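You operate a simulated robot arm through the tools that you are given. There is no shell and no other tool.

The job below is to be done with a simulated robot arm. You get a single attempt, and the scene is never put back.

Task
Wipe the glue off the yellow press bed with the green felt block.
Fine: bed in again, block back in its place; the yellow block stays. What is to be rubbed or washed off counts as gone when no trace of it is left.

The check looks at the end state, three seconds after you hand in, the way a careful person would. Anything else that was tipped, shoved, dropped, spilled or broken makes it a failure.

Robot
A 7-joint arm with a two-finger gripper, fixed in place. Base frame: the origin is at the foot of the arm, x ahead of it, y to its left, z up; the work surface is at about z = 700. Units: mm, degrees, N and s.
With the tool pointing down near the work surface it reaches from about 300 to 700 mm from the base axis. Its first joint turns from -66.0 to 66.0 degrees. Payload 2.45 kg.
The tool frame sits at the grasp point between the pads (the TCP): z along the fingers, y along the line on which they close. The tips reach 26 mm beyond it. The gripper opens to 96 mm. The gripper's body begins 69 mm behind the TCP.
Orientation is told as [roll, pitch, yaw] about the base's x, y, z axes, in that order, counted from this pose: with the fingers straight down and closing along the base's y, the tool's x points along the base's -x, its y along +y and its z along -z.

Tools
- The arm moves only by the tool nudge_tool. Its argument "moves" is a list of rows, each an object (a shift or turn left out is 0, a gripper value left out holds the last) with "dr": the turn, a rotation vector about the base's x, y, z in units of 5 degrees (1.0 is 5 degrees), a list of three; "travel": the shift along the base's x, y, z in units of 40 mm (1.0 is 40 mm), a list of three; "fingers": the gripper command, from -1 (shut) to 1 (fully open), values between in proportion. In form: [{"dr": [wx, wy, wz], "travel": [tx, ty, tz], "fingers": fingers}, ...]. A call has 1 to 20 rows; each row shifts and turns the commanded pose from where the row before left it. A call with a number of a shift or a turn outside -1 to 1 is refused whole. Each row takes 0.2 s and may step no farther than 50 mm and 8.6 degrees from the row before; otherwise, or with a gripper value out of range, the whole call is refused. Where a pose cannot be reached the arm comes as near as it can. A force on the tool above 40 N (or 10 N above the force at the start of the call, whichever is more), or a blocked arm, ends the call early, and 0.2 s more pass. Each finger halts on what it meets, pressing with about 33 N; the grip force reading is that of the motor and also rises with nothing between the fingers. The clock runs only during rows and for 0.2 s after the last one: add rows that do not move to give the fingers time. It gives the time, the measured TCP pose, the force on the tool (base axes), the opening and the grip force at its end, in the units of the frame above (readings bear some noise), with the torque about the TCP (base axes, N m) and any sound that the robot's microphone picked up.
- Cameras (640 x 400 px; columns grow to the right, rows downward): "scene" is fixed at [171.8, -414.2, 1403.3]; the picture's right is [0.58, -0.81, 0.00], its down [-0.62, -0.44, -0.65] and it looks along [0.53, 0.38, -0.76] (base axes); focal length 371 px, centre (320, 200). "wrist" rides on the gripper at [82, 3, -98] in the tool frame; the picture's right is [-0.04, 1.00, 0.00], its down [-0.73, -0.03, -0.68] and it looks along [-0.68, -0.03, 0.73] (tool axes); focal length 256 px, centre (320, 200). There is no depth. A picture from a camera that has moved, and an enlarged one, comes with that camera's place and axes in the base frame and with its lens.
- get_image(camera): a new picture of that camera. The clock stands still meanwhile.
- close_up(camera, box): a new picture of the part [left, top, right, bottom] of that camera's present view, enlarged. The clock stands still meanwhile.
- finish_job(): hands the job in; it is judged then, once.

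Nothing tells you positions but the pictures and the camera data. Unless the task says otherwise, let go and move clear before handing in.

The tools are called after "Call:" as a command line: name --argument value ..., lists and objects as JSON in quotes. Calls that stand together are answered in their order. nudge_tool: Moves the arm, as the interface text tells. Its arguments: {"type":"object","properties":{"moves":{"type":"array","items":{"type":"object","properties":{"dr":{"type":"array","items":{"type":"number"}},"travel":{"type":"array","items":{"type":"number"}},"fingers":{"type":"number"}}}}},"required":["moves"]} The other tools are called the same way: get_image (camera) takes a picture; close_up (camera, box) takes an enlarged picture of a part of a camera's view; finish_job () hands the job in.

At the start:

```text
time_s: 0.0
ee_pos: [486.2, -53.3, 987.6]
tool_rot: [0.0, 0.0, 0.0]
contact_force: [0.0, -0.2, -0.4]
ft_torque: [-0.01, 0.0, -0.04]
width: 95.9
grasp_force: 0.1
```

scene: 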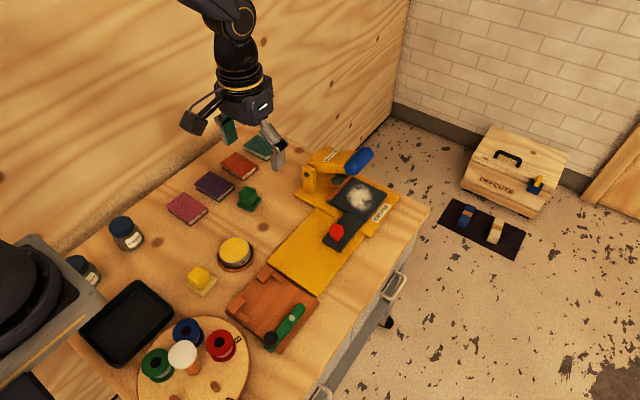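
wrist: 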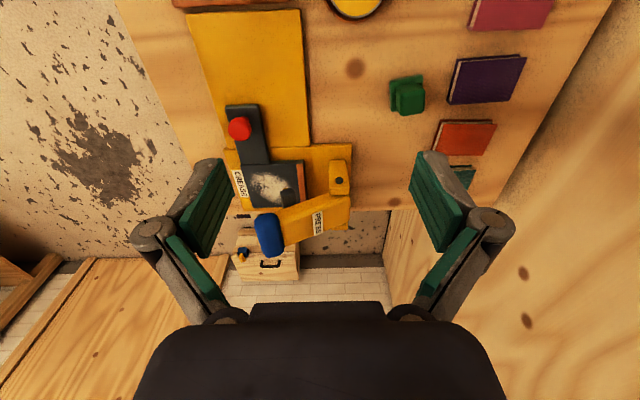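

I see a yellow press with a dark bed carrying a whitish smear, a red knob on a sliding bar, and a green felt block and a yellow block on the bench. I'll look closer before moving.

Call:
close_up --camera "scene" --box '[260, 130, 420, 230]'

Call:
close_up --camera "scene" --box '[160, 180, 320, 280]'

Call:
close_up --camera "scene" --box '[240, 200, 400, 300]'

Call:
close_up --camera "wrist" --box '[180, 80, 380, 205]'

Call:
close_up --camera "wrist" --box '[360, 40, 520, 140]'

```text
4.00 times, centred on (340, 180) of scene
camera zoom: at [171.8, -414.2, 1403.3], right [0.58, -0.81, 0.0], down [-0.62, -0.44, -0.65], along [0.53, 0.38, -0.76], focal length 1486 px, centre (240, 280)
```

zoom: 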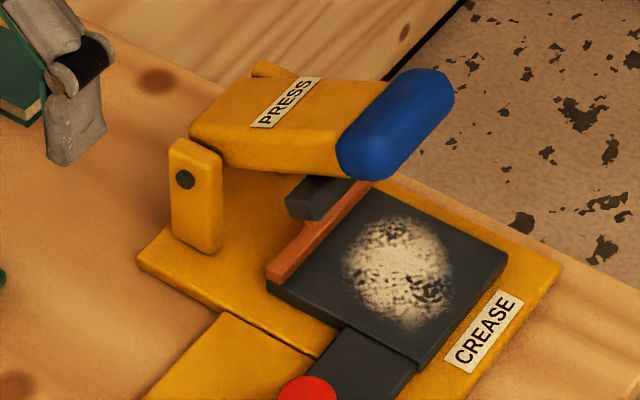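

```text
4.00 times, centred on (240, 230) of scene
camera zoom: at [171.8, -414.2, 1403.3], right [0.58, -0.81, 0.0], down [-0.62, -0.44, -0.65], along [0.53, 0.38, -0.76], focal length 1486 px, centre (640, 80)
```

zoom: 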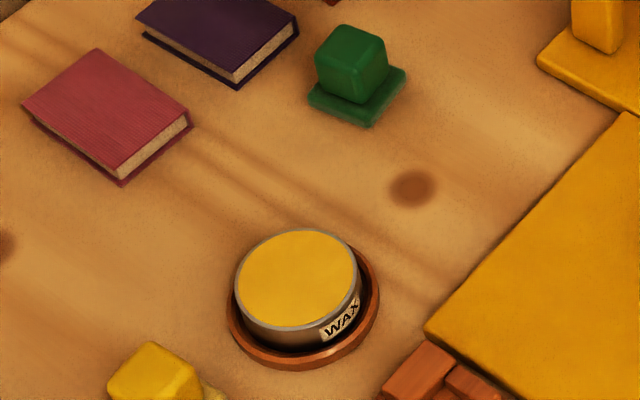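

```text
4.00 times, centred on (320, 250) of scene
camera zoom: at [171.8, -414.2, 1403.3], right [0.58, -0.81, 0.0], down [-0.62, -0.44, -0.65], along [0.53, 0.38, -0.76], focal length 1486 px, centre (320, 0)
```

zoom: 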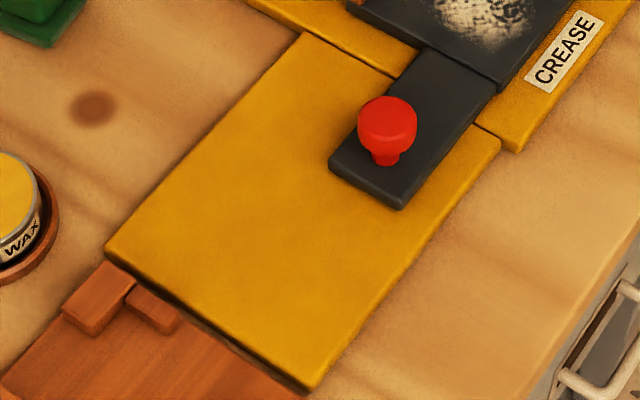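

```text
3.20 times, centred on (280, 142) of wrist
camera zoom: at [404.7, -51.0, 1087.6], right [0.04, 1.0, 0.0], down [0.73, -0.03, 0.68], along [0.68, -0.03, -0.73], focal length 819 px, centre (448, 384)
```

zoom: 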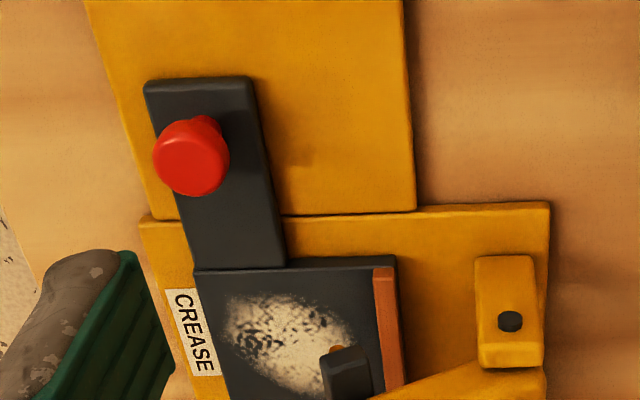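

```text
4.00 times, centred on (440, 90) of wrist
camera zoom: at [404.7, -51.0, 1087.6], right [0.04, 1.0, 0.0], down [0.73, -0.03, 0.68], along [0.68, -0.03, -0.73], focal length 1024 px, centre (-160, 640)
```

zoom: 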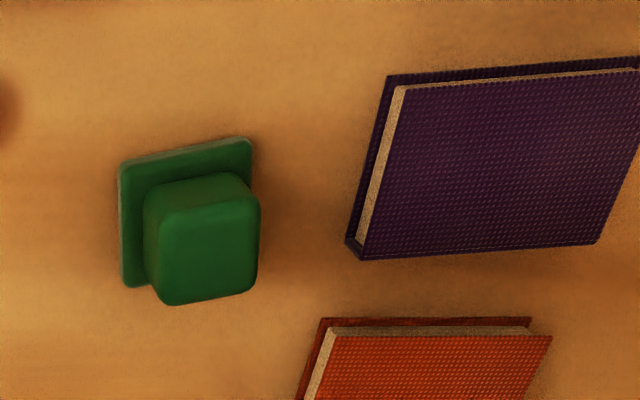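

The bed is in the press at about x 653–755, y −193 to −91, top z≈722, partly out of reach. It has a pull knob at about (572, −171, 757), and the felt block sits at about (551, 71), turned roughly 12°. Next I'll bring the wrist camera nearer to the felt block to measure it.

Call:
nudge_tool --moves '[{"travel": [-0.41, 0.75, -0.85]}, {"travel": [-0.41, 0.75, -0.85]}, {"travel": [-0.41, 0.75, -0.85]}, {"travel": [-0.41, 0.75, -0.85]}, {}]'

Call:
get_image --camera "wrist"

Call:
get_image --camera "scene"

```text
time_s: 1.2
ee_pos: [420.2, 68.6, 851.4]
tool_rot: [0.0, 0.0, 0.1]
contact_force: [0.3, -0.1, 0.0]
ft_torque: [0.01, -0.03, 0.01]
width: 96.0
grasp_force: 0.0
```

```text
taken
camera wrist: at [338.4, 69.9, 950.9], right [0.04, 1.0, 0.0], down [0.73, -0.03, 0.68], along [0.68, -0.03, -0.73], focal length 256 px, centre (320, 200)
```

wrist: 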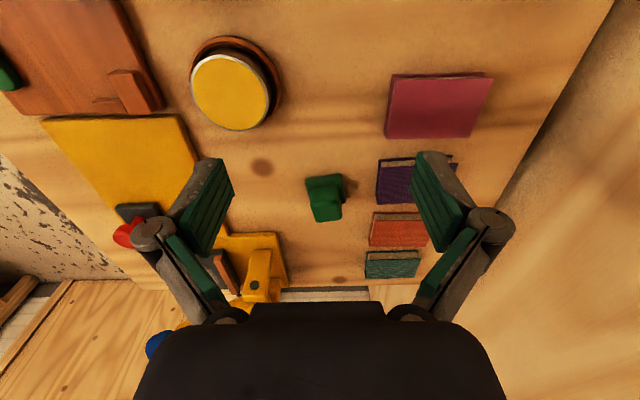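

```text
taken
```

scene: 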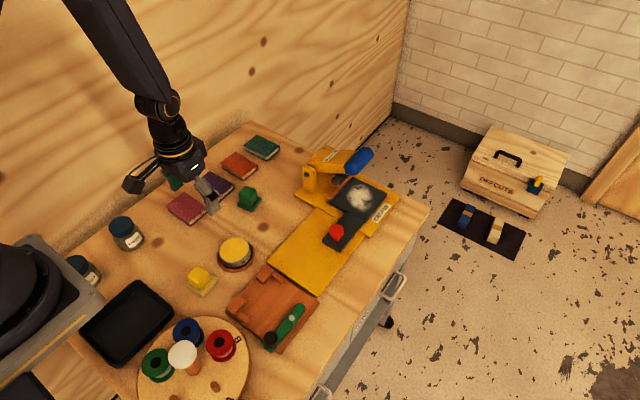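

Call:
close_up --camera "wrist" --box '[280, 150, 376, 240]'

Call:
close_up --camera "scene" --box '[225, 175, 273, 220]'

Call:
close_up --camera "wrist" --box '[0, 180, 290, 360]'

Call:
close_up --camera "scene" --box '[220, 255, 330, 360]'

```text
4.44 times, centred on (328, 195) of wrist
camera zoom: at [338.4, 69.9, 950.9], right [0.04, 1.0, 0.0], down [0.73, -0.03, 0.68], along [0.68, -0.03, -0.73], focal length 1138 px, centre (284, 222)
```

zoom: 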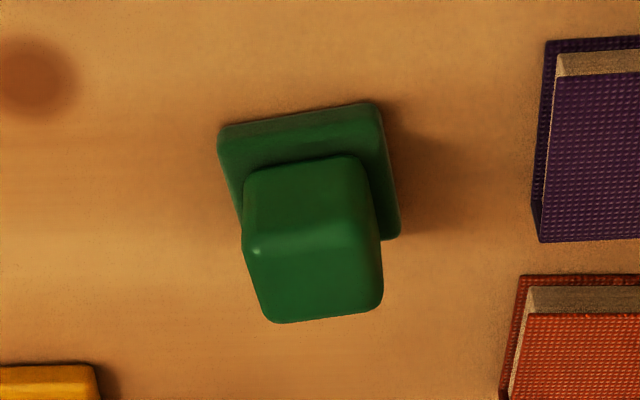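

```text
8.89 times, centred on (249, 198) of scene
camera zoom: at [171.8, -414.2, 1403.3], right [0.58, -0.81, 0.0], down [-0.62, -0.44, -0.65], along [0.53, 0.38, -0.76], focal length 3301 px, centre (951, 222)
```

zoom: 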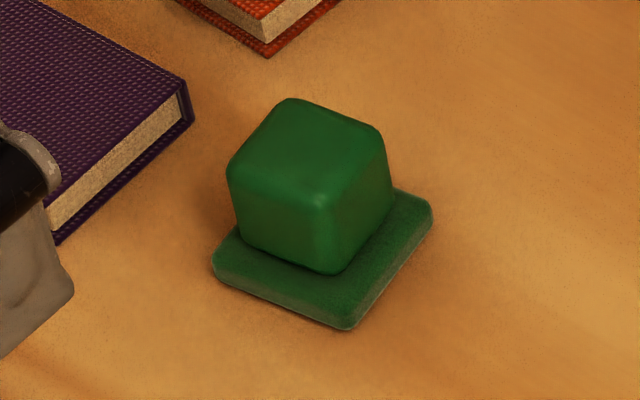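

```text
2.21 times, centred on (145, 270) of wrist
camera zoom: at [338.4, 69.9, 950.9], right [0.04, 1.0, 0.0], down [0.73, -0.03, 0.68], along [0.68, -0.03, -0.73], focal length 565 px, centre (706, 46)
```

zoom: 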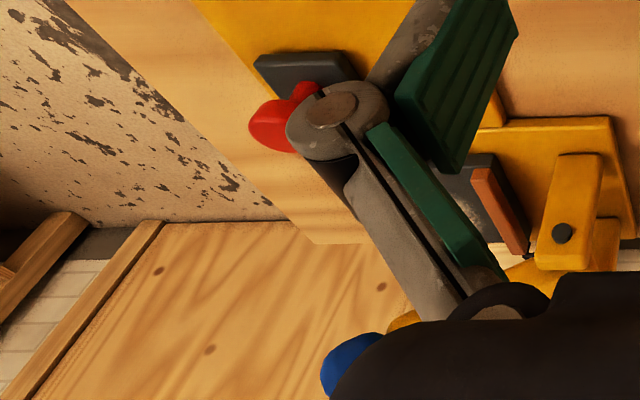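

```text
3.81 times, centred on (275, 308) of scene
camera zoom: at [171.8, -414.2, 1403.3], right [0.58, -0.81, 0.0], down [-0.62, -0.44, -0.65], along [0.53, 0.38, -0.76], focal length 1415 px, centre (491, -210)
```

zoom: 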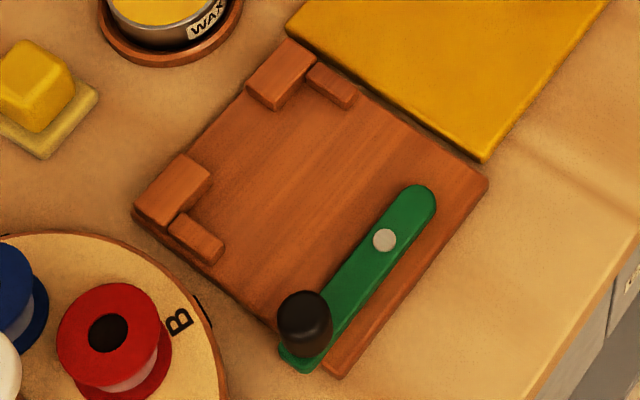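

The felt block reads as a ~48 mm pad with a ~32 mm handle cube, top at z≈746, yaw ≈12°. The bed has to come out first, so I'll view the knob from the near side.

Call:
nudge_tool --moves '[{"travel": [0, -0.98, 0]}, {"travel": [0, -0.98, 0]}, {"travel": [0, -0.98, 0]}, {"travel": [0, -0.98, 0]}, {"travel": [0, -0.98, 0]}, {"travel": [0, -0.98, 0]}, {}]'

Call:
get_image --camera "wrist"

Call:
close_up --camera "wrist" --box '[230, 100, 422, 290]'

```text
time_s: 2.8
ee_pos: [421.3, -167.8, 852.9]
tool_rot: [0.0, 0.0, 0.1]
contact_force: [0.8, -0.1, 0.6]
ft_torque: [0.0, 0.02, 0.03]
width: 96.2
grasp_force: 0.1
```

```text
taken
camera wrist: at [340.1, -165.5, 952.2], right [0.04, 1.0, 0.0], down [0.73, -0.03, 0.68], along [0.68, -0.03, -0.73], focal length 256 px, centre (320, 200)
```

wrist: 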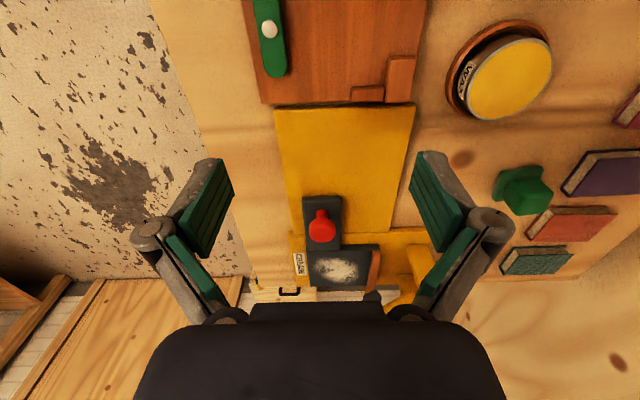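

```text
2.11 times, centred on (326, 195) of wrist
camera zoom: at [340.1, -165.5, 952.2], right [0.04, 1.0, 0.0], down [0.73, -0.03, 0.68], along [0.68, -0.03, -0.73], focal length 539 px, centre (307, 210)
```

zoom: 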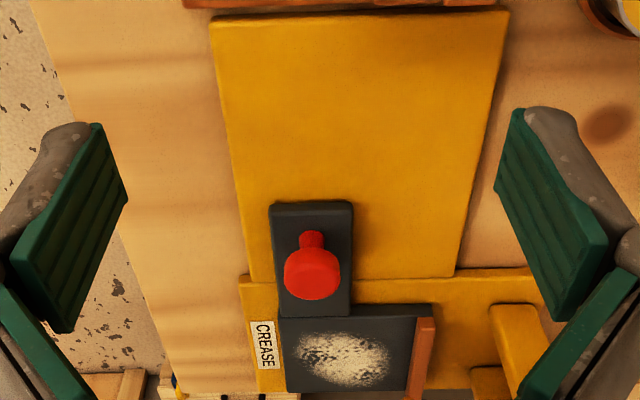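

The knob's stem stands at about (576, −172) with its head around z 742–757. I'll move over it with the fingers open, descend to just above, and check.

Call:
nudge_tool --moves '[{"travel": [0.97, -0.03, 0]}, {"travel": [0.97, -0.03, 0]}, {"travel": [0.97, -0.03, 0]}, {"travel": [0.95, -0.03, 0]}, {"travel": [0, 0, -0.7]}, {"travel": [0, 0, -0.7]}, {}]'

Call:
close_up --camera "scene" --box '[270, 150, 400, 270]'

Call:
get_image --camera "wrist"

```text
time_s: 4.4
ee_pos: [576.4, -173.3, 797.3]
tool_rot: [0.0, 0.0, 0.0]
contact_force: [-0.1, -0.8, -0.3]
ft_torque: [-0.01, -0.01, -0.07]
width: 96.0
grasp_force: 0.0
```

```text
3.33 times, centred on (335, 210) of scene
camera zoom: at [171.8, -414.2, 1403.3], right [0.58, -0.81, 0.0], down [-0.62, -0.44, -0.65], along [0.53, 0.38, -0.76], focal length 1238 px, centre (270, 167)
```

zoom: 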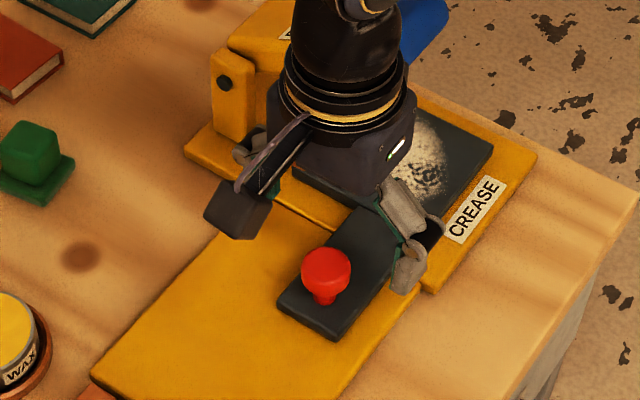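

```text
taken
camera wrist: at [494.2, -171.2, 895.6], right [0.04, 1.0, 0.0], down [0.73, -0.03, 0.68], along [0.68, -0.03, -0.73], focal length 256 px, centre (320, 200)
```

wrist: 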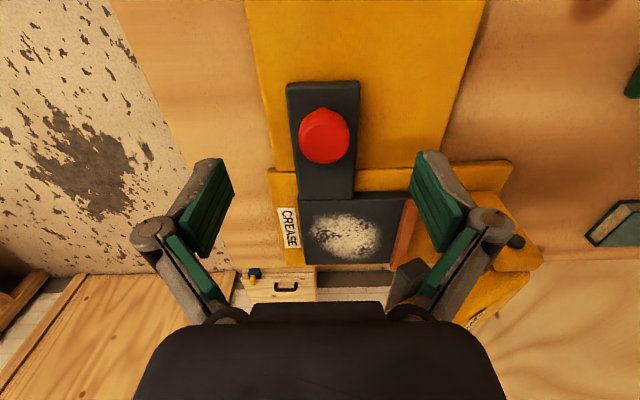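

The gripper is over the knob, which the new view places at about (572, −172). I'll descend to TCP z≈752 and close on the knob head.

Call:
nudge_tool --moves '[{"travel": [-0.09, 0.02, -0.56]}, {"travel": [0, 0, -0.56]}, {}, {"fingers": -1}, {"fingers": -1}, {"fingers": -1}, {"fingers": -1}, {"fingers": -1}]'

Call:
close_up --camera "scene" --box '[270, 150, 400, 270]'

Call:
get_image --camera "wrist"

```text
time_s: 6.2
ee_pos: [570.2, -170.7, 752.9]
tool_rot: [0.1, 0.0, 0.1]
contact_force: [-2.0, 10.8, 4.5]
ft_torque: [0.08, 0.05, 0.03]
width: 30.4
grasp_force: 40.2
```

```text
3.33 times, centred on (335, 210) of scene
camera zoom: at [171.7, -414.0, 1403.4], right [0.58, -0.81, 0.0], down [-0.62, -0.44, -0.65], along [0.53, 0.38, -0.76], focal length 1238 px, centre (270, 167)
```

zoom: 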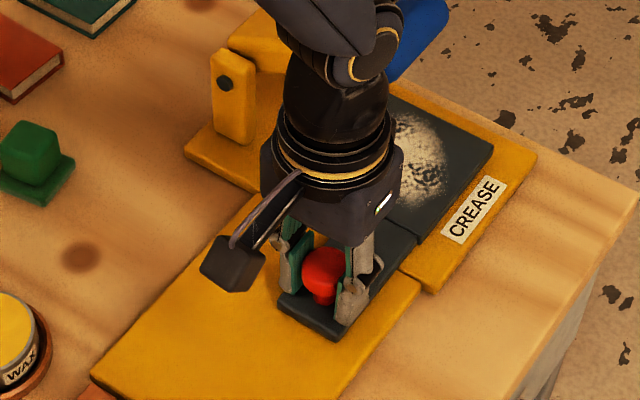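

```text
taken
camera wrist: at [490.7, -168.9, 851.1], right [0.04, 1.0, 0.0], down [0.73, -0.03, 0.68], along [0.68, -0.02, -0.73], focal length 256 px, centre (320, 200)
```

wrist: 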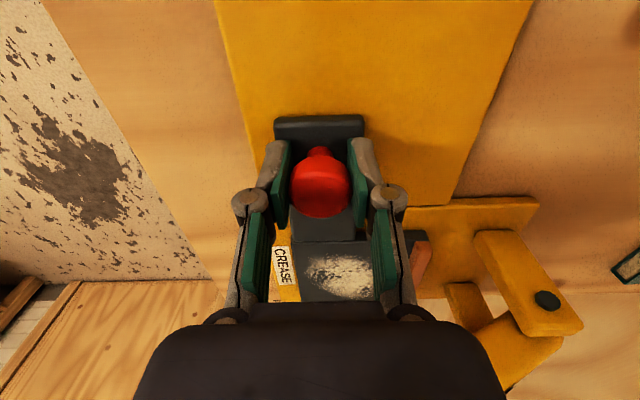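

The knob is gripped (width 30.4 mm) with a slight sideways load. I'll relieve that and pull the bed gently toward −x, watching the force.

Call:
nudge_tool --moves '[{"travel": [0, 0.04, 0]}, {"travel": [-0.25, 0, 0]}, {"travel": [-0.25, 0, 0]}, {"travel": [-0.25, 0, 0]}, {}]'

Call:
close_up --camera "scene" --box '[270, 150, 400, 270]'

```text
time_s: 7.4
ee_pos: [541.3, -170.4, 753.2]
tool_rot: [0.1, -0.1, 0.1]
contact_force: [1.8, 5.5, 0.6]
ft_torque: [0.01, -0.58, 0.02]
width: 29.8
grasp_force: 44.8
```

```text
3.33 times, centred on (335, 210) of scene
camera zoom: at [171.8, -414.1, 1403.4], right [0.58, -0.81, 0.0], down [-0.62, -0.44, -0.65], along [0.53, 0.38, -0.76], focal length 1238 px, centre (270, 167)
```

zoom: 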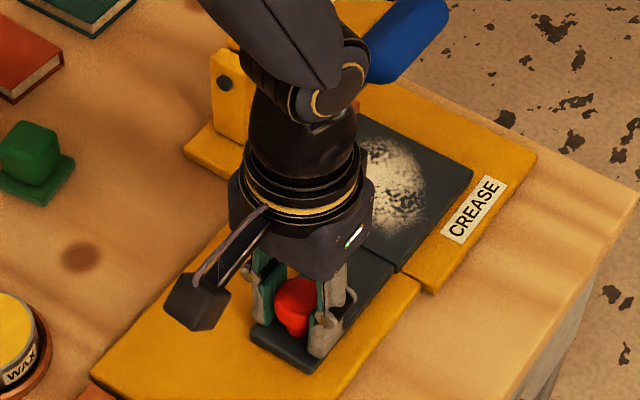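

The bed slides with little force. I'll continue pulling another ~75 mm.

Call:
nudge_tool --moves '[{"travel": [-0.3, 0, 0]}, {"travel": [-0.3, 0, 0]}, {"travel": [-0.3, 0, 0]}, {"travel": [-0.3, 0, 0]}, {"travel": [-0.3, 0, 0]}, {"travel": [-0.3, 0, 0]}, {}]'

Call:
get_image --camera "scene"

Call:
get_image --camera "wrist"

```text
time_s: 9.0
ee_pos: [468.4, -170.1, 750.9]
tool_rot: [-0.1, 0.0, 0.0]
contact_force: [1.8, 0.2, 3.0]
ft_torque: [-0.02, -0.35, 0.03]
width: 30.0
grasp_force: 44.8
```

```text
taken
```

scene: 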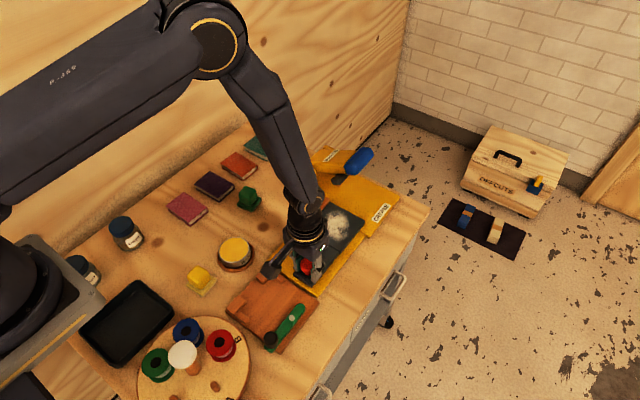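

```text
taken
camera wrist: at [387.6, -168.5, 851.0], right [0.04, 1.0, 0.0], down [0.73, -0.03, 0.68], along [0.68, -0.03, -0.73], focal length 256 px, centre (320, 200)
```

wrist: 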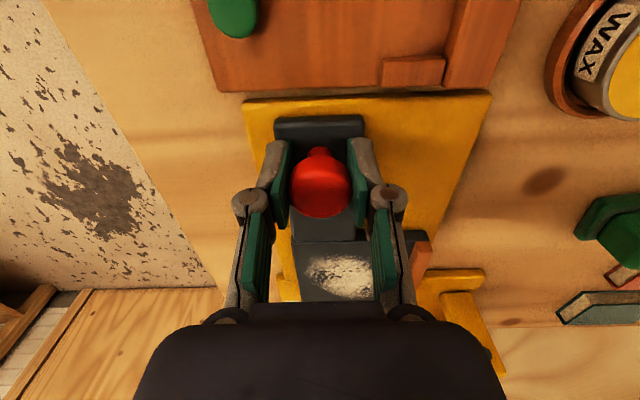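

The bed is out by about 102 mm (glue now near (606, −148)). I'll release the knob, rise, and move above the felt block.

Call:
nudge_tool --moves '[{"fingers": 0.3}, {"fingers": 0.3}, {"fingers": 0.3}, {"travel": [0, 0, 0.5]}, {"travel": [0, 0, 1]}, {"travel": [0, 0, 1]}, {}]'

Call:
close_up --camera "scene" --box '[250, 140, 410, 300]'

Call:
get_image --camera "wrist"

```text
time_s: 10.6
ee_pos: [469.8, -170.0, 851.8]
tool_rot: [0.0, 0.0, 0.1]
contact_force: [-1.2, -0.5, 0.4]
ft_torque: [0.03, 0.0, 0.02]
width: 62.4
grasp_force: 0.0
```

```text
2.50 times, centred on (330, 220) of scene
camera zoom: at [171.8, -414.2, 1403.3], right [0.58, -0.81, 0.0], down [-0.62, -0.44, -0.65], along [0.53, 0.38, -0.76], focal length 928 px, centre (295, 150)
```

zoom: 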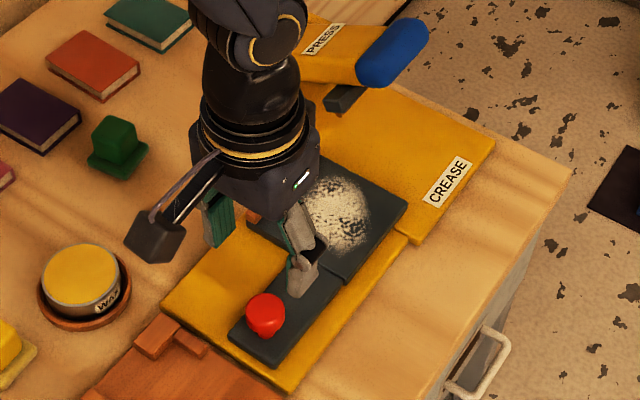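

```text
taken
camera wrist: at [387.9, -167.8, 950.7], right [0.04, 1.0, 0.0], down [0.73, -0.03, 0.68], along [0.68, -0.03, -0.73], focal length 256 px, centre (320, 200)
```

wrist: 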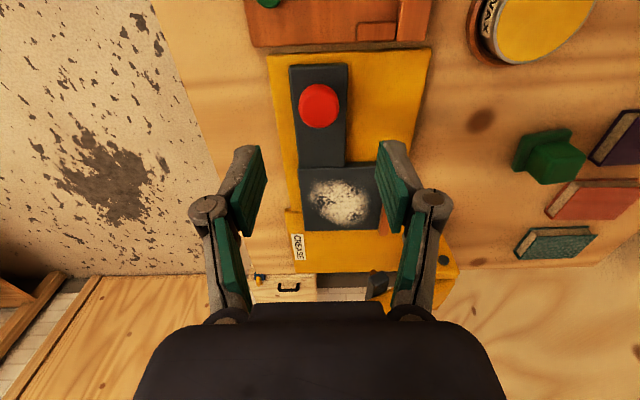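

The whole glue patch is now accessible (x≈571–644, y≈−187 to −116). Next I'll move above the felt block at (550, 70), turning the tool 8° to match its angle, and check alignment before descending.

Call:
nudge_tool --moves '[{"travel": [0.288, 0.859, 0], "fingers": 0.3}, {"travel": [0.288, 0.859, 0]}, {"travel": [0.288, 0.859, 0]}, {"travel": [0.288, 0.859, 0], "dr": [0, 0, 0.8]}, {"travel": [0.288, 0.859, 0], "dr": [0, 0, 0.8]}, {"travel": [0.288, 0.859, 0]}, {"travel": [0.288, 0.859, 0]}, {"travel": [0, 0, -0.75]}, {"travel": [0, 0, -0.75]}, {}]'

Call:
get_image --camera "wrist"

Call:
close_up --camera "scene" --box '[200, 140, 300, 230]'

```text
time_s: 12.8
ee_pos: [548.7, 70.6, 792.6]
tool_rot: [0.0, 0.0, 8.0]
contact_force: [-0.3, 1.0, 0.6]
ft_torque: [-0.01, 0.0, 0.01]
width: 62.6
grasp_force: 0.1
```

```text
taken
camera wrist: at [467.4, 61.7, 891.1], right [-0.1, 0.99, 0.0], down [0.73, 0.07, 0.68], along [0.68, 0.07, -0.73], focal length 256 px, centre (320, 200)
```

wrist: 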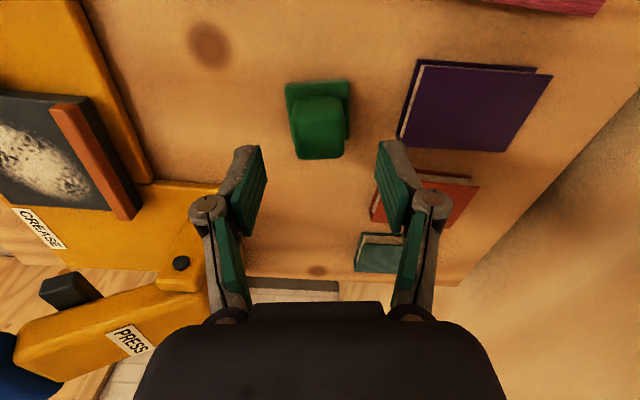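

```text
4.44 times, centred on (250, 185) of scene
camera zoom: at [171.8, -414.2, 1403.3], right [0.58, -0.81, 0.0], down [-0.62, -0.44, -0.65], along [0.53, 0.38, -0.76], focal length 1651 px, centre (631, 267)
```

zoom: 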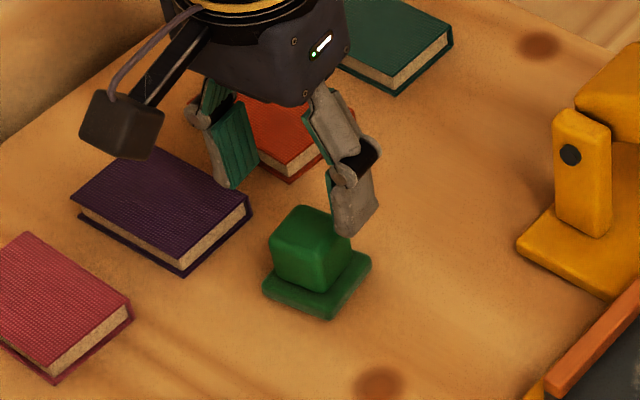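

Call:
close_up --camera "wrist" --box '[270, 65, 370, 175]'

```text
3.64 times, centred on (320, 120) of wrist
camera zoom: at [467.4, 61.7, 891.1], right [-0.1, 0.99, 0.0], down [0.73, 0.07, 0.68], along [0.68, 0.07, -0.73], focal length 931 px, centre (320, 491)
```

zoom: 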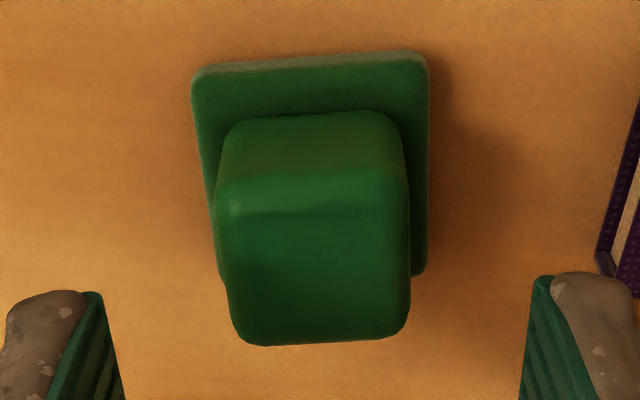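

The block lies at about (549.5, 70) with yaw ≈10°. I'll turn 2° more, descend to z≈742 so the tips stay above the pad, and grip the handle.

Call:
nudge_tool --moves '[{"travel": [0.02, -0.015, -0.5], "dr": [0, 0, 0.4], "fingers": 0.3}, {"travel": [0, 0, -0.5]}, {"travel": [0, 0, -0.25]}, {}, {"fingers": -1}, {"fingers": -1}, {"fingers": -1}, {"fingers": -1}]'

Call:
close_up --camera "scene" --box '[200, 140, 300, 230]'

Call:
close_up --camera "wrist" --box '[220, 60, 420, 280]'

```text
time_s: 14.6
ee_pos: [549.7, 69.5, 743.2]
tool_rot: [0.0, 0.0, 10.0]
contact_force: [-0.7, -0.2, -1.1]
ft_torque: [0.02, -0.03, 0.0]
width: 32.8
grasp_force: 32.8
```

```text
4.44 times, centred on (250, 185) of scene
camera zoom: at [171.8, -414.2, 1403.3], right [0.58, -0.81, 0.0], down [-0.62, -0.44, -0.65], along [0.53, 0.38, -0.76], focal length 1651 px, centre (631, 267)
```

zoom: 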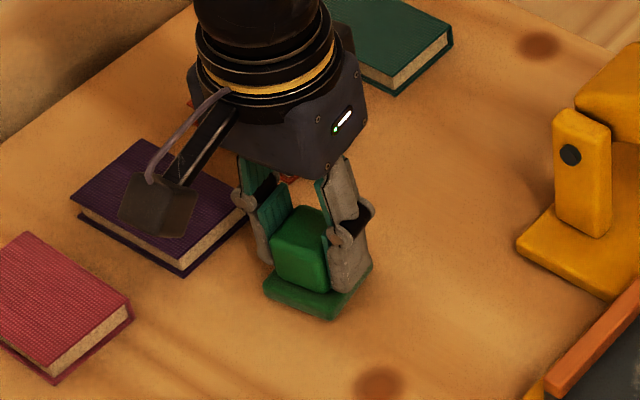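

```text
1.82 times, centred on (320, 170) of wrist
camera zoom: at [469.6, 57.6, 841.0], right [-0.13, 0.99, 0.0], down [0.73, 0.1, 0.68], along [0.67, 0.09, -0.73], focal length 465 px, centre (320, 254)
```

zoom: 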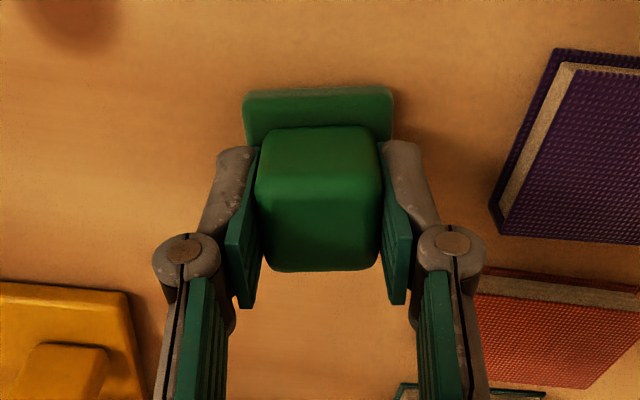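

The felt block is held (width 32.8, TCP z 743.2 when it stands on the bench). I'll lift it, square the tool to yaw 0, and carry it above the glue patch.

Call:
nudge_tool --moves '[{"travel": [0, 0, 0.5]}, {"travel": [0, 0, 0.9]}, {"travel": [0, 0, 0.8]}, {"travel": [0.235, -0.919, 0]}, {"travel": [0.235, -0.919, 0], "dr": [0, 0, -0.5]}, {"travel": [0.235, -0.919, 0], "dr": [0, 0, -0.5]}, {"travel": [0.235, -0.919, 0], "dr": [0, 0, -0.5]}, {"travel": [0.235, -0.919, 0], "dr": [0, 0, -0.5]}, {"travel": [0.235, -0.919, 0]}, {}]'

Call:
get_image --camera "wrist"

Call:
close_up --camera "scene" --box '[250, 140, 410, 300]'

```text
time_s: 16.8
ee_pos: [606.8, -152.9, 830.2]
tool_rot: [0.0, 0.0, 0.0]
contact_force: [1.1, 0.2, 1.0]
ft_torque: [0.02, -0.04, -0.02]
width: 0.0
grasp_force: 28.4
```

```text
taken
camera wrist: at [525.5, -149.2, 928.7], right [0.04, 1.0, 0.0], down [0.73, -0.03, 0.68], along [0.68, -0.03, -0.73], focal length 256 px, centre (320, 200)
```

wrist: 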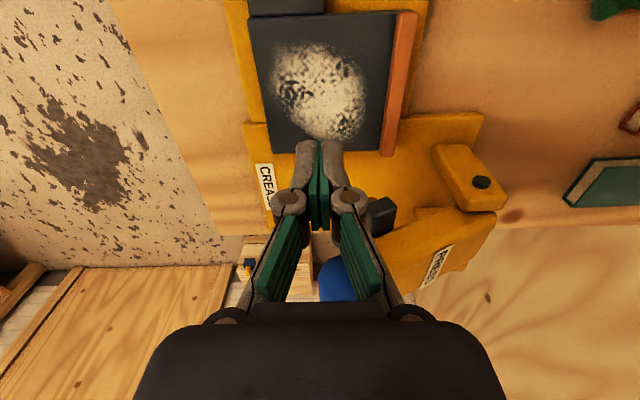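

```text
2.50 times, centred on (330, 220) of scene
camera zoom: at [171.8, -414.2, 1403.3], right [0.58, -0.81, 0.0], down [-0.62, -0.44, -0.65], along [0.53, 0.38, -0.76], focal length 928 px, centre (295, 150)
```

zoom: 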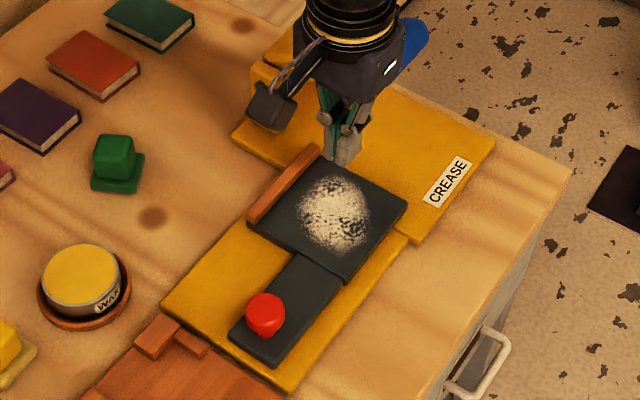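

The grip slipped during the lift: the fingers are empty and the block still stands on the bench near its place. I'll go back over it and look closely before regripping.

Call:
close_up --camera "scene" --box '[225, 175, 273, 220]'

Call:
nudge_tool --moves '[{"travel": [-0.4, 0.9, 0], "fingers": -1}, {"travel": [-0.4, 0.9, 0]}, {"travel": [-0.4, 0.9, 0], "dr": [0, 0, 0.5]}, {"travel": [-0.4, 0.9, 0], "dr": [0, 0, 0.5]}, {"travel": [-0.4, 0.9, 0], "dr": [0, 0, 0.5]}, {"travel": [-0.4, 0.9, 0], "dr": [0, 0, 0.5]}, {"fingers": 0.3}, {"fingers": 0.3}, {"fingers": 0.3}, {"fingers": 0.3}]'

Call:
get_image --camera "wrist"

```text
8.89 times, centred on (249, 198) of scene
camera zoom: at [171.8, -414.2, 1403.3], right [0.58, -0.81, 0.0], down [-0.62, -0.44, -0.65], along [0.53, 0.38, -0.76], focal length 3301 px, centre (951, 222)
```

zoom: 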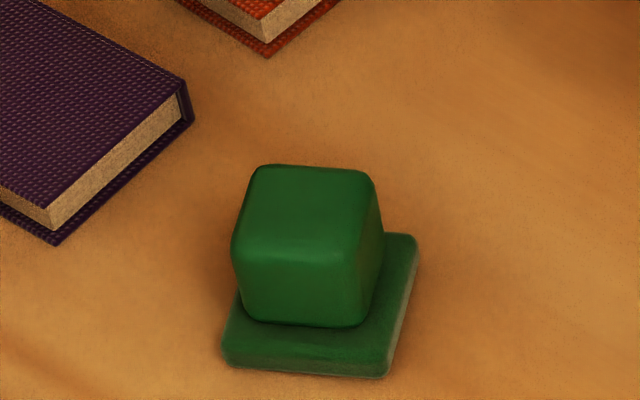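

```text
time_s: 19.0
ee_pos: [508.9, 64.1, 830.4]
tool_rot: [0.0, -0.1, 10.1]
contact_force: [-0.6, 0.0, 0.0]
ft_torque: [0.04, 0.02, 0.0]
width: 62.7
grasp_force: 0.1
```

```text
taken
camera wrist: at [428.0, 52.9, 929.6], right [-0.13, 0.99, 0.0], down [0.73, 0.1, 0.68], along [0.67, 0.09, -0.73], focal length 256 px, centre (320, 200)
```

wrist: 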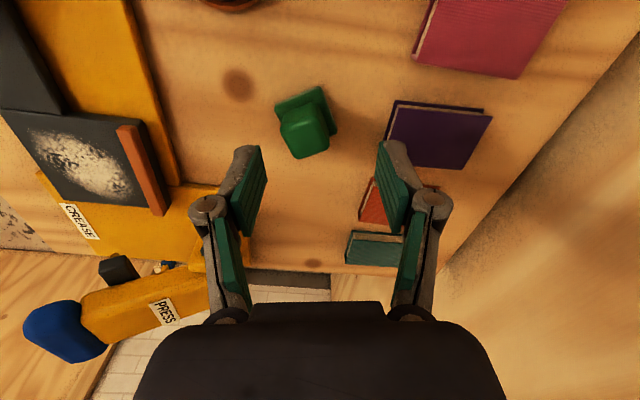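

The block has been turned to about 30° and moved to roughly (536, 58); it's upright. I'll measure it exactly from the wrist camera before regripping; its original place was (550, 70) at 10°.

Call:
close_up --camera "wrist" --box '[260, 70, 360, 170]'

Call:
close_up --camera "scene" --box '[225, 175, 273, 220]'

```text
4.00 times, centred on (310, 120) of wrist
camera zoom: at [428.0, 52.9, 929.6], right [-0.13, 0.99, 0.0], down [0.73, 0.1, 0.68], along [0.67, 0.09, -0.73], focal length 1024 px, centre (360, 520)
```

zoom: 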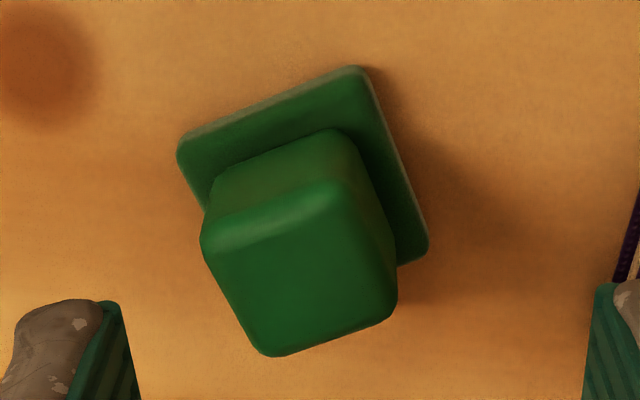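

```text
8.89 times, centred on (249, 198) of scene
camera zoom: at [171.8, -414.2, 1403.3], right [0.58, -0.81, 0.0], down [-0.62, -0.44, -0.65], along [0.53, 0.38, -0.76], focal length 3301 px, centre (951, 222)
```

zoom: 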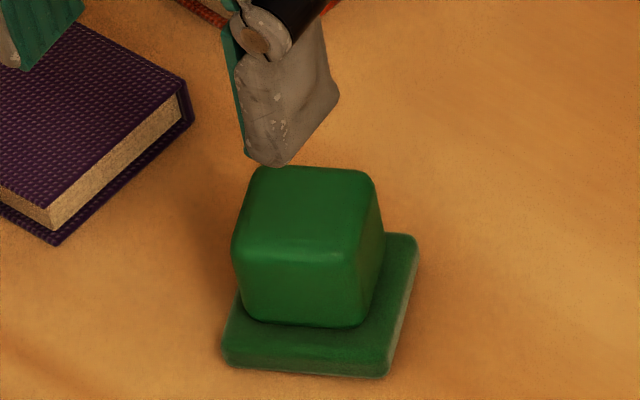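

The block is at about (533.5, 55.5), yaw ≈29.5°. I'll align over it, descend slightly deeper than before, grip, wait longer, and lift only a few mm slowly to verify the hold.

Call:
nudge_tool --moves '[{"travel": [0.15, -0.05, 0], "dr": [0, 0, 0.78], "fingers": 0.3}, {"travel": [0.15, -0.05, 0], "dr": [0, 0, 0.78]}, {"travel": [0.15, -0.05, 0], "dr": [0, 0, 0.78]}, {"travel": [0.16, -0.06, 0], "dr": [0, 0, 0.78]}, {"dr": [0, 0, 0.78]}, {"travel": [0, 0, -0.75]}, {"travel": [0, 0, -0.75]}, {"travel": [0, 0, -0.5]}, {"travel": [0, 0, -0.25]}, {}]'

Call:
close_up --camera "wrist" --box '[220, 60, 420, 280]'

Call:
close_up --camera "scene" --box '[225, 165, 281, 220]'

```text
time_s: 21.2
ee_pos: [536.2, 56.7, 739.8]
tool_rot: [0.1, 0.0, 29.6]
contact_force: [-0.3, 0.2, 0.8]
ft_torque: [-0.01, 0.01, -0.01]
width: 62.5
grasp_force: 0.0
```

```text
1.82 times, centred on (320, 170) of wrist
camera zoom: at [463.0, 18.0, 838.7], right [-0.46, 0.89, 0.0], down [0.65, 0.34, 0.68], along [0.6, 0.31, -0.73], focal length 465 px, centre (320, 254)
```

zoom: 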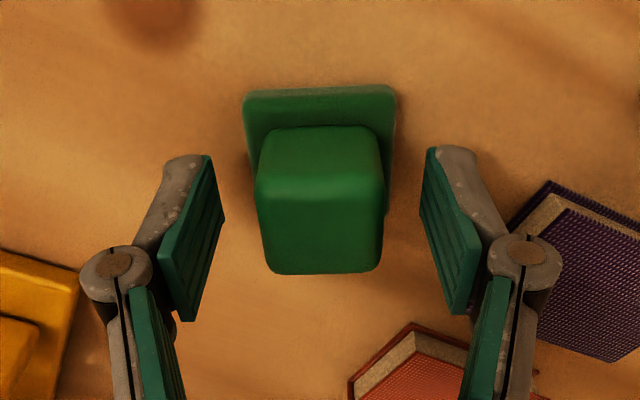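

```text
7.27 times, centred on (253, 192) of scene
camera zoom: at [171.8, -414.2, 1403.3], right [0.58, -0.81, 0.0], down [-0.62, -0.44, -0.65], along [0.53, 0.38, -0.76], focal length 2701 px, centre (807, 254)
```

zoom: 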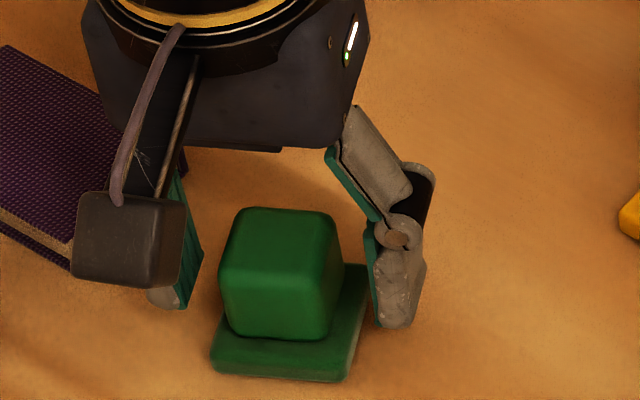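

The fingers straddle the handle evenly. I'll shift 2 mm back to centre on it, grip, and do a slow test lift.

Call:
nudge_tool --moves '[{"travel": [-0.05, -0.025, 0], "fingers": 0.3}, {"fingers": -1}, {"fingers": -1}, {"fingers": -1}, {"fingers": -1}, {"fingers": -1}, {"fingers": -1}]'

Call:
nudge_tool --moves '[{"travel": [0, 0, 0.05], "fingers": -1}, {"travel": [0, 0, 0.05]}, {"travel": [0, 0, 0.05]}, {"travel": [0, 0, 0.05]}, {"travel": [0, 0, 0.05]}, {}]'

Call:
close_up --camera "scene" --box '[225, 165, 281, 220]'

Call:
close_up --camera "wrist" --box '[220, 60, 420, 280]'

```text
time_s: 22.8
ee_pos: [533.3, 55.4, 739.8]
tool_rot: [0.0, 0.0, 29.6]
contact_force: [-0.1, 0.1, 1.3]
ft_torque: [-0.01, -0.01, -0.02]
width: 33.0
grasp_force: 33.4
```

```text
time_s: 24.2
ee_pos: [533.1, 56.0, 750.3]
tool_rot: [0.2, 0.0, 29.6]
contact_force: [0.1, -0.3, -0.6]
ft_torque: [0.03, -0.04, 0.0]
width: 32.9
grasp_force: 33.3
```

```text
7.27 times, centred on (253, 192) of scene
camera zoom: at [171.8, -414.2, 1403.3], right [0.58, -0.81, 0.0], down [-0.62, -0.44, -0.65], along [0.53, 0.38, -0.76], focal length 2701 px, centre (807, 254)
```

zoom: 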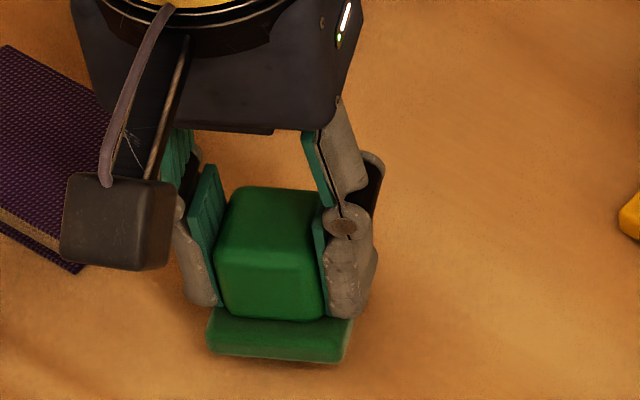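

```text
1.82 times, centred on (320, 170) of wrist
camera zoom: at [460.8, 17.2, 848.8], right [-0.46, 0.89, 0.0], down [0.65, 0.34, 0.68], along [0.6, 0.31, -0.73], focal length 465 px, centre (320, 254)
```

zoom: 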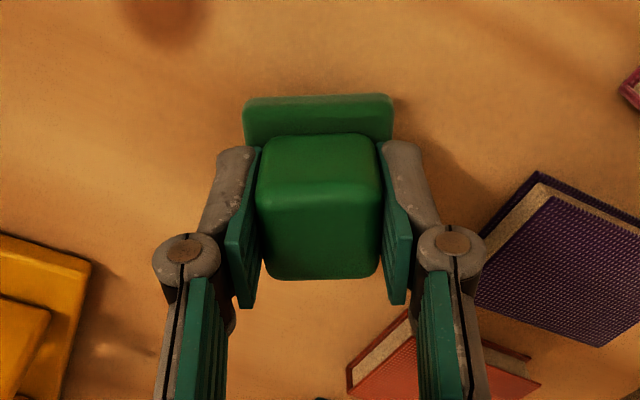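

The block is off the bench and the width holds at 32.9. I'll continue the lift slowly and check that it isn't creeping.

Call:
nudge_tool --moves '[{"travel": [0, 0, 0.1], "fingers": -1}, {"travel": [0, 0, 0.1]}, {"travel": [0, 0, 0.1]}, {"travel": [0, 0, 0.1]}, {"travel": [0, 0, 0.1]}, {}]'

Call:
close_up --camera "scene" --box '[225, 165, 281, 220]'

Call:
close_up --camera "wrist" --box '[220, 60, 420, 280]'

```text
time_s: 25.6
ee_pos: [534.4, 55.1, 770.7]
tool_rot: [0.0, 0.0, 29.6]
contact_force: [-0.1, 0.5, -1.2]
ft_torque: [0.01, -0.01, 0.03]
width: 32.9
grasp_force: 32.8
```

```text
7.27 times, centred on (253, 192) of scene
camera zoom: at [171.8, -414.2, 1403.3], right [0.58, -0.81, 0.0], down [-0.62, -0.44, -0.65], along [0.53, 0.38, -0.76], focal length 2701 px, centre (807, 254)
```

zoom: 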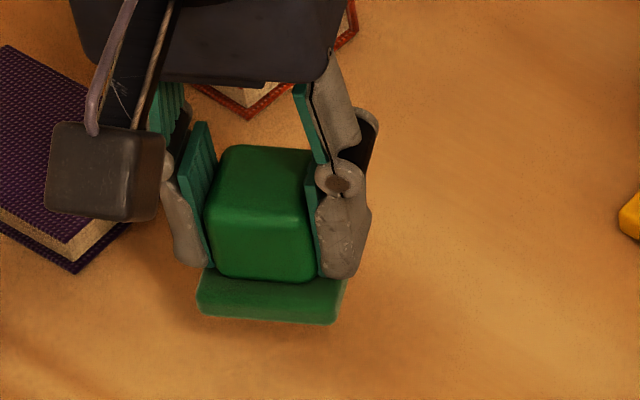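

```text
1.82 times, centred on (320, 170) of wrist
camera zoom: at [460.8, 16.6, 868.9], right [-0.46, 0.89, 0.0], down [0.65, 0.34, 0.68], along [0.6, 0.31, -0.73], focal length 465 px, centre (320, 254)
```

zoom: 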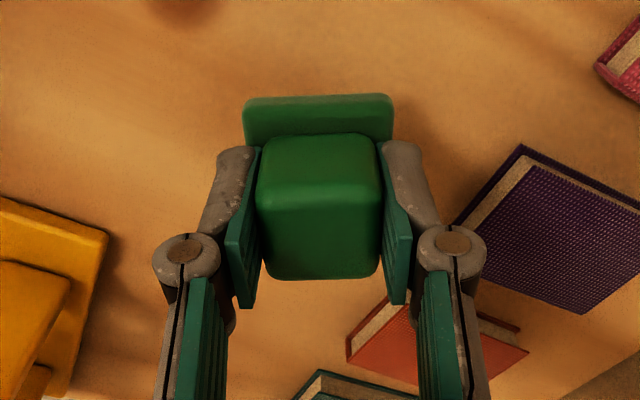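

The hold is steady with no creep. I'll carry it at moderate speed to above the glue, unwinding yaw to 0.

Call:
nudge_tool --moves '[{"travel": [0, 0, 0.2], "fingers": -1}, {"travel": [0, 0, 0.3]}, {"travel": [0, 0, 0.2]}, {"travel": [0.05, -0.15, 0.05], "dr": [0, 0, -0.2]}, {"travel": [0.1, -0.3, 0], "dr": [0, 0, -0.4]}, {"travel": [0.15, -0.43, 0], "dr": [0, 0, -0.5]}, {"travel": [0.15, -0.43, 0], "dr": [0, 0, -0.5]}]'

Call:
nudge_tool --moves '[{"travel": [0.15, -0.43, 0], "dr": [0, 0, -0.5], "fingers": -1}, {"travel": [0.15, -0.43, 0], "dr": [0, 0, -0.5]}, {"travel": [0.15, -0.43, 0], "dr": [0, 0, -0.5]}, {"travel": [0.15, -0.43, 0], "dr": [0, 0, -0.5]}, {"travel": [0.15, -0.43, 0], "dr": [0, 0, -0.5]}, {"travel": [0.15, -0.43, 0], "dr": [0, 0, -0.5]}, {"travel": [0.15, -0.43, 0], "dr": [0, 0, -0.5]}, {"travel": [0.15, -0.43, 0], "dr": [0, 0, -0.5]}, {"travel": [0.1, -0.3, 0], "dr": [0, 0, -0.3]}, {"travel": [0.05, -0.11, 0]}, {}]'

Call:
get_image --camera "wrist"

Call:
close_up --camera "scene" --box '[250, 140, 410, 300]'

```text
time_s: 27.2
ee_pos: [552.7, 2.5, 800.0]
tool_rot: [-0.1, 0.1, 21.5]
contact_force: [-0.1, 0.1, 0.6]
ft_torque: [0.0, 0.01, 0.06]
width: 33.1
grasp_force: 33.2
```

```text
time_s: 29.6
ee_pos: [605.2, -150.6, 799.8]
tool_rot: [0.0, -0.1, 0.0]
contact_force: [-0.4, 0.7, -0.5]
ft_torque: [-0.01, -0.01, -0.04]
width: 32.8
grasp_force: 33.1
```

```text
taken
camera wrist: at [524.0, -149.3, 898.9], right [0.04, 1.0, 0.0], down [0.73, -0.03, 0.68], along [0.68, -0.03, -0.73], focal length 256 px, centre (320, 200)
```

wrist: 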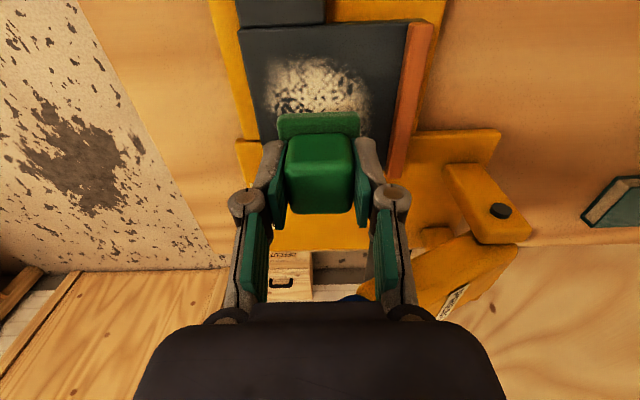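

```text
2.50 times, centred on (330, 220) of scene
camera zoom: at [171.8, -414.2, 1403.3], right [0.58, -0.81, 0.0], down [-0.62, -0.44, -0.65], along [0.53, 0.38, -0.76], focal length 928 px, centre (295, 150)
```

zoom: 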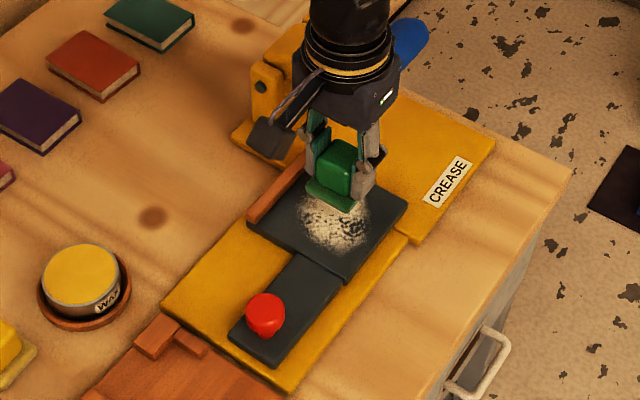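

I'm above the patch with the block held. I'll move to the near −y corner of the glue and lower until the felt touches the bed.

Call:
nudge_tool --moves '[{"travel": [-0.25, -0.25, 0], "fingers": -1}, {"travel": [-0.25, -0.25, -0.1]}, {"travel": [0, 0, -0.3]}, {"travel": [0, 0, -0.25]}, {"travel": [0, 0, -0.15]}, {}]'

Call:
nudge_tool --moves '[{"travel": [0, 0, -0.05], "fingers": -1}, {"travel": [0, 0, -0.025]}, {}]'

Call:
close_up --camera "scene" --box '[270, 150, 400, 270]'

```text
time_s: 31.0
ee_pos: [586.2, -171.8, 768.7]
tool_rot: [0.0, 0.0, 0.1]
contact_force: [0.0, -0.4, 0.0]
ft_torque: [0.02, 0.0, 0.0]
width: 32.8
grasp_force: 33.3
```

```text
time_s: 31.8
ee_pos: [586.5, -171.0, 765.6]
tool_rot: [0.0, 0.0, -0.1]
contact_force: [-0.7, 0.9, 2.2]
ft_torque: [0.01, 0.01, 0.0]
width: 33.0
grasp_force: 32.9
```

```text
3.33 times, centred on (335, 210) of scene
camera zoom: at [171.7, -414.2, 1403.3], right [0.58, -0.81, 0.0], down [-0.62, -0.44, -0.65], along [0.53, 0.38, -0.76], focal length 1238 px, centre (270, 167)
```

zoom: 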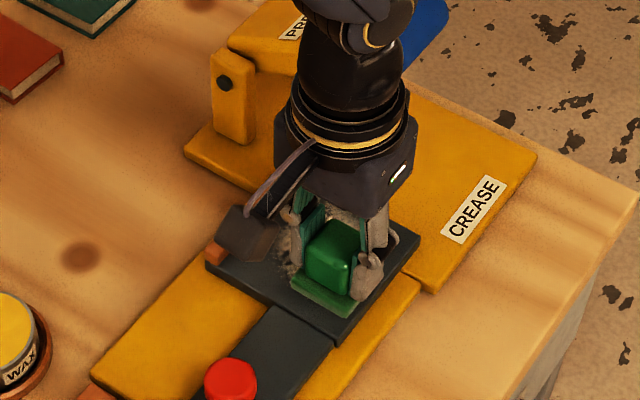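

Close to contact (force z ≈2 N, within noise). I'll lower 1 mm at a time.

Call:
nudge_tool --moves '[{"travel": [0, 0, -0.025], "fingers": -1}, {}]'

Call:
nudge_tool --moves '[{"travel": [0, 0, -0.025], "fingers": -1}, {}]'

Call:
nudge_tool --moves '[{"travel": [0, 0, -0.025], "fingers": -1}, {}]'

```text
time_s: 32.4
ee_pos: [585.6, -171.1, 765.2]
tool_rot: [0.0, -0.1, 0.1]
contact_force: [-2.7, 0.8, 17.4]
ft_torque: [0.07, 0.16, 0.03]
width: 32.9
grasp_force: 33.4
```

```text
time_s: 33.0
ee_pos: [586.5, -171.5, 763.2]
tool_rot: [-0.2, -0.3, 0.0]
contact_force: [0.0, 2.6, 30.3]
ft_torque: [0.07, 0.13, 0.0]
width: 32.8
grasp_force: 33.0
```

```text
time_s: 33.6
ee_pos: [587.0, -171.4, 763.3]
tool_rot: [-0.1, -0.3, 0.0]
contact_force: [1.5, 0.9, 30.7]
ft_torque: [0.02, -0.07, 0.01]
width: 33.0
grasp_force: 32.9
```

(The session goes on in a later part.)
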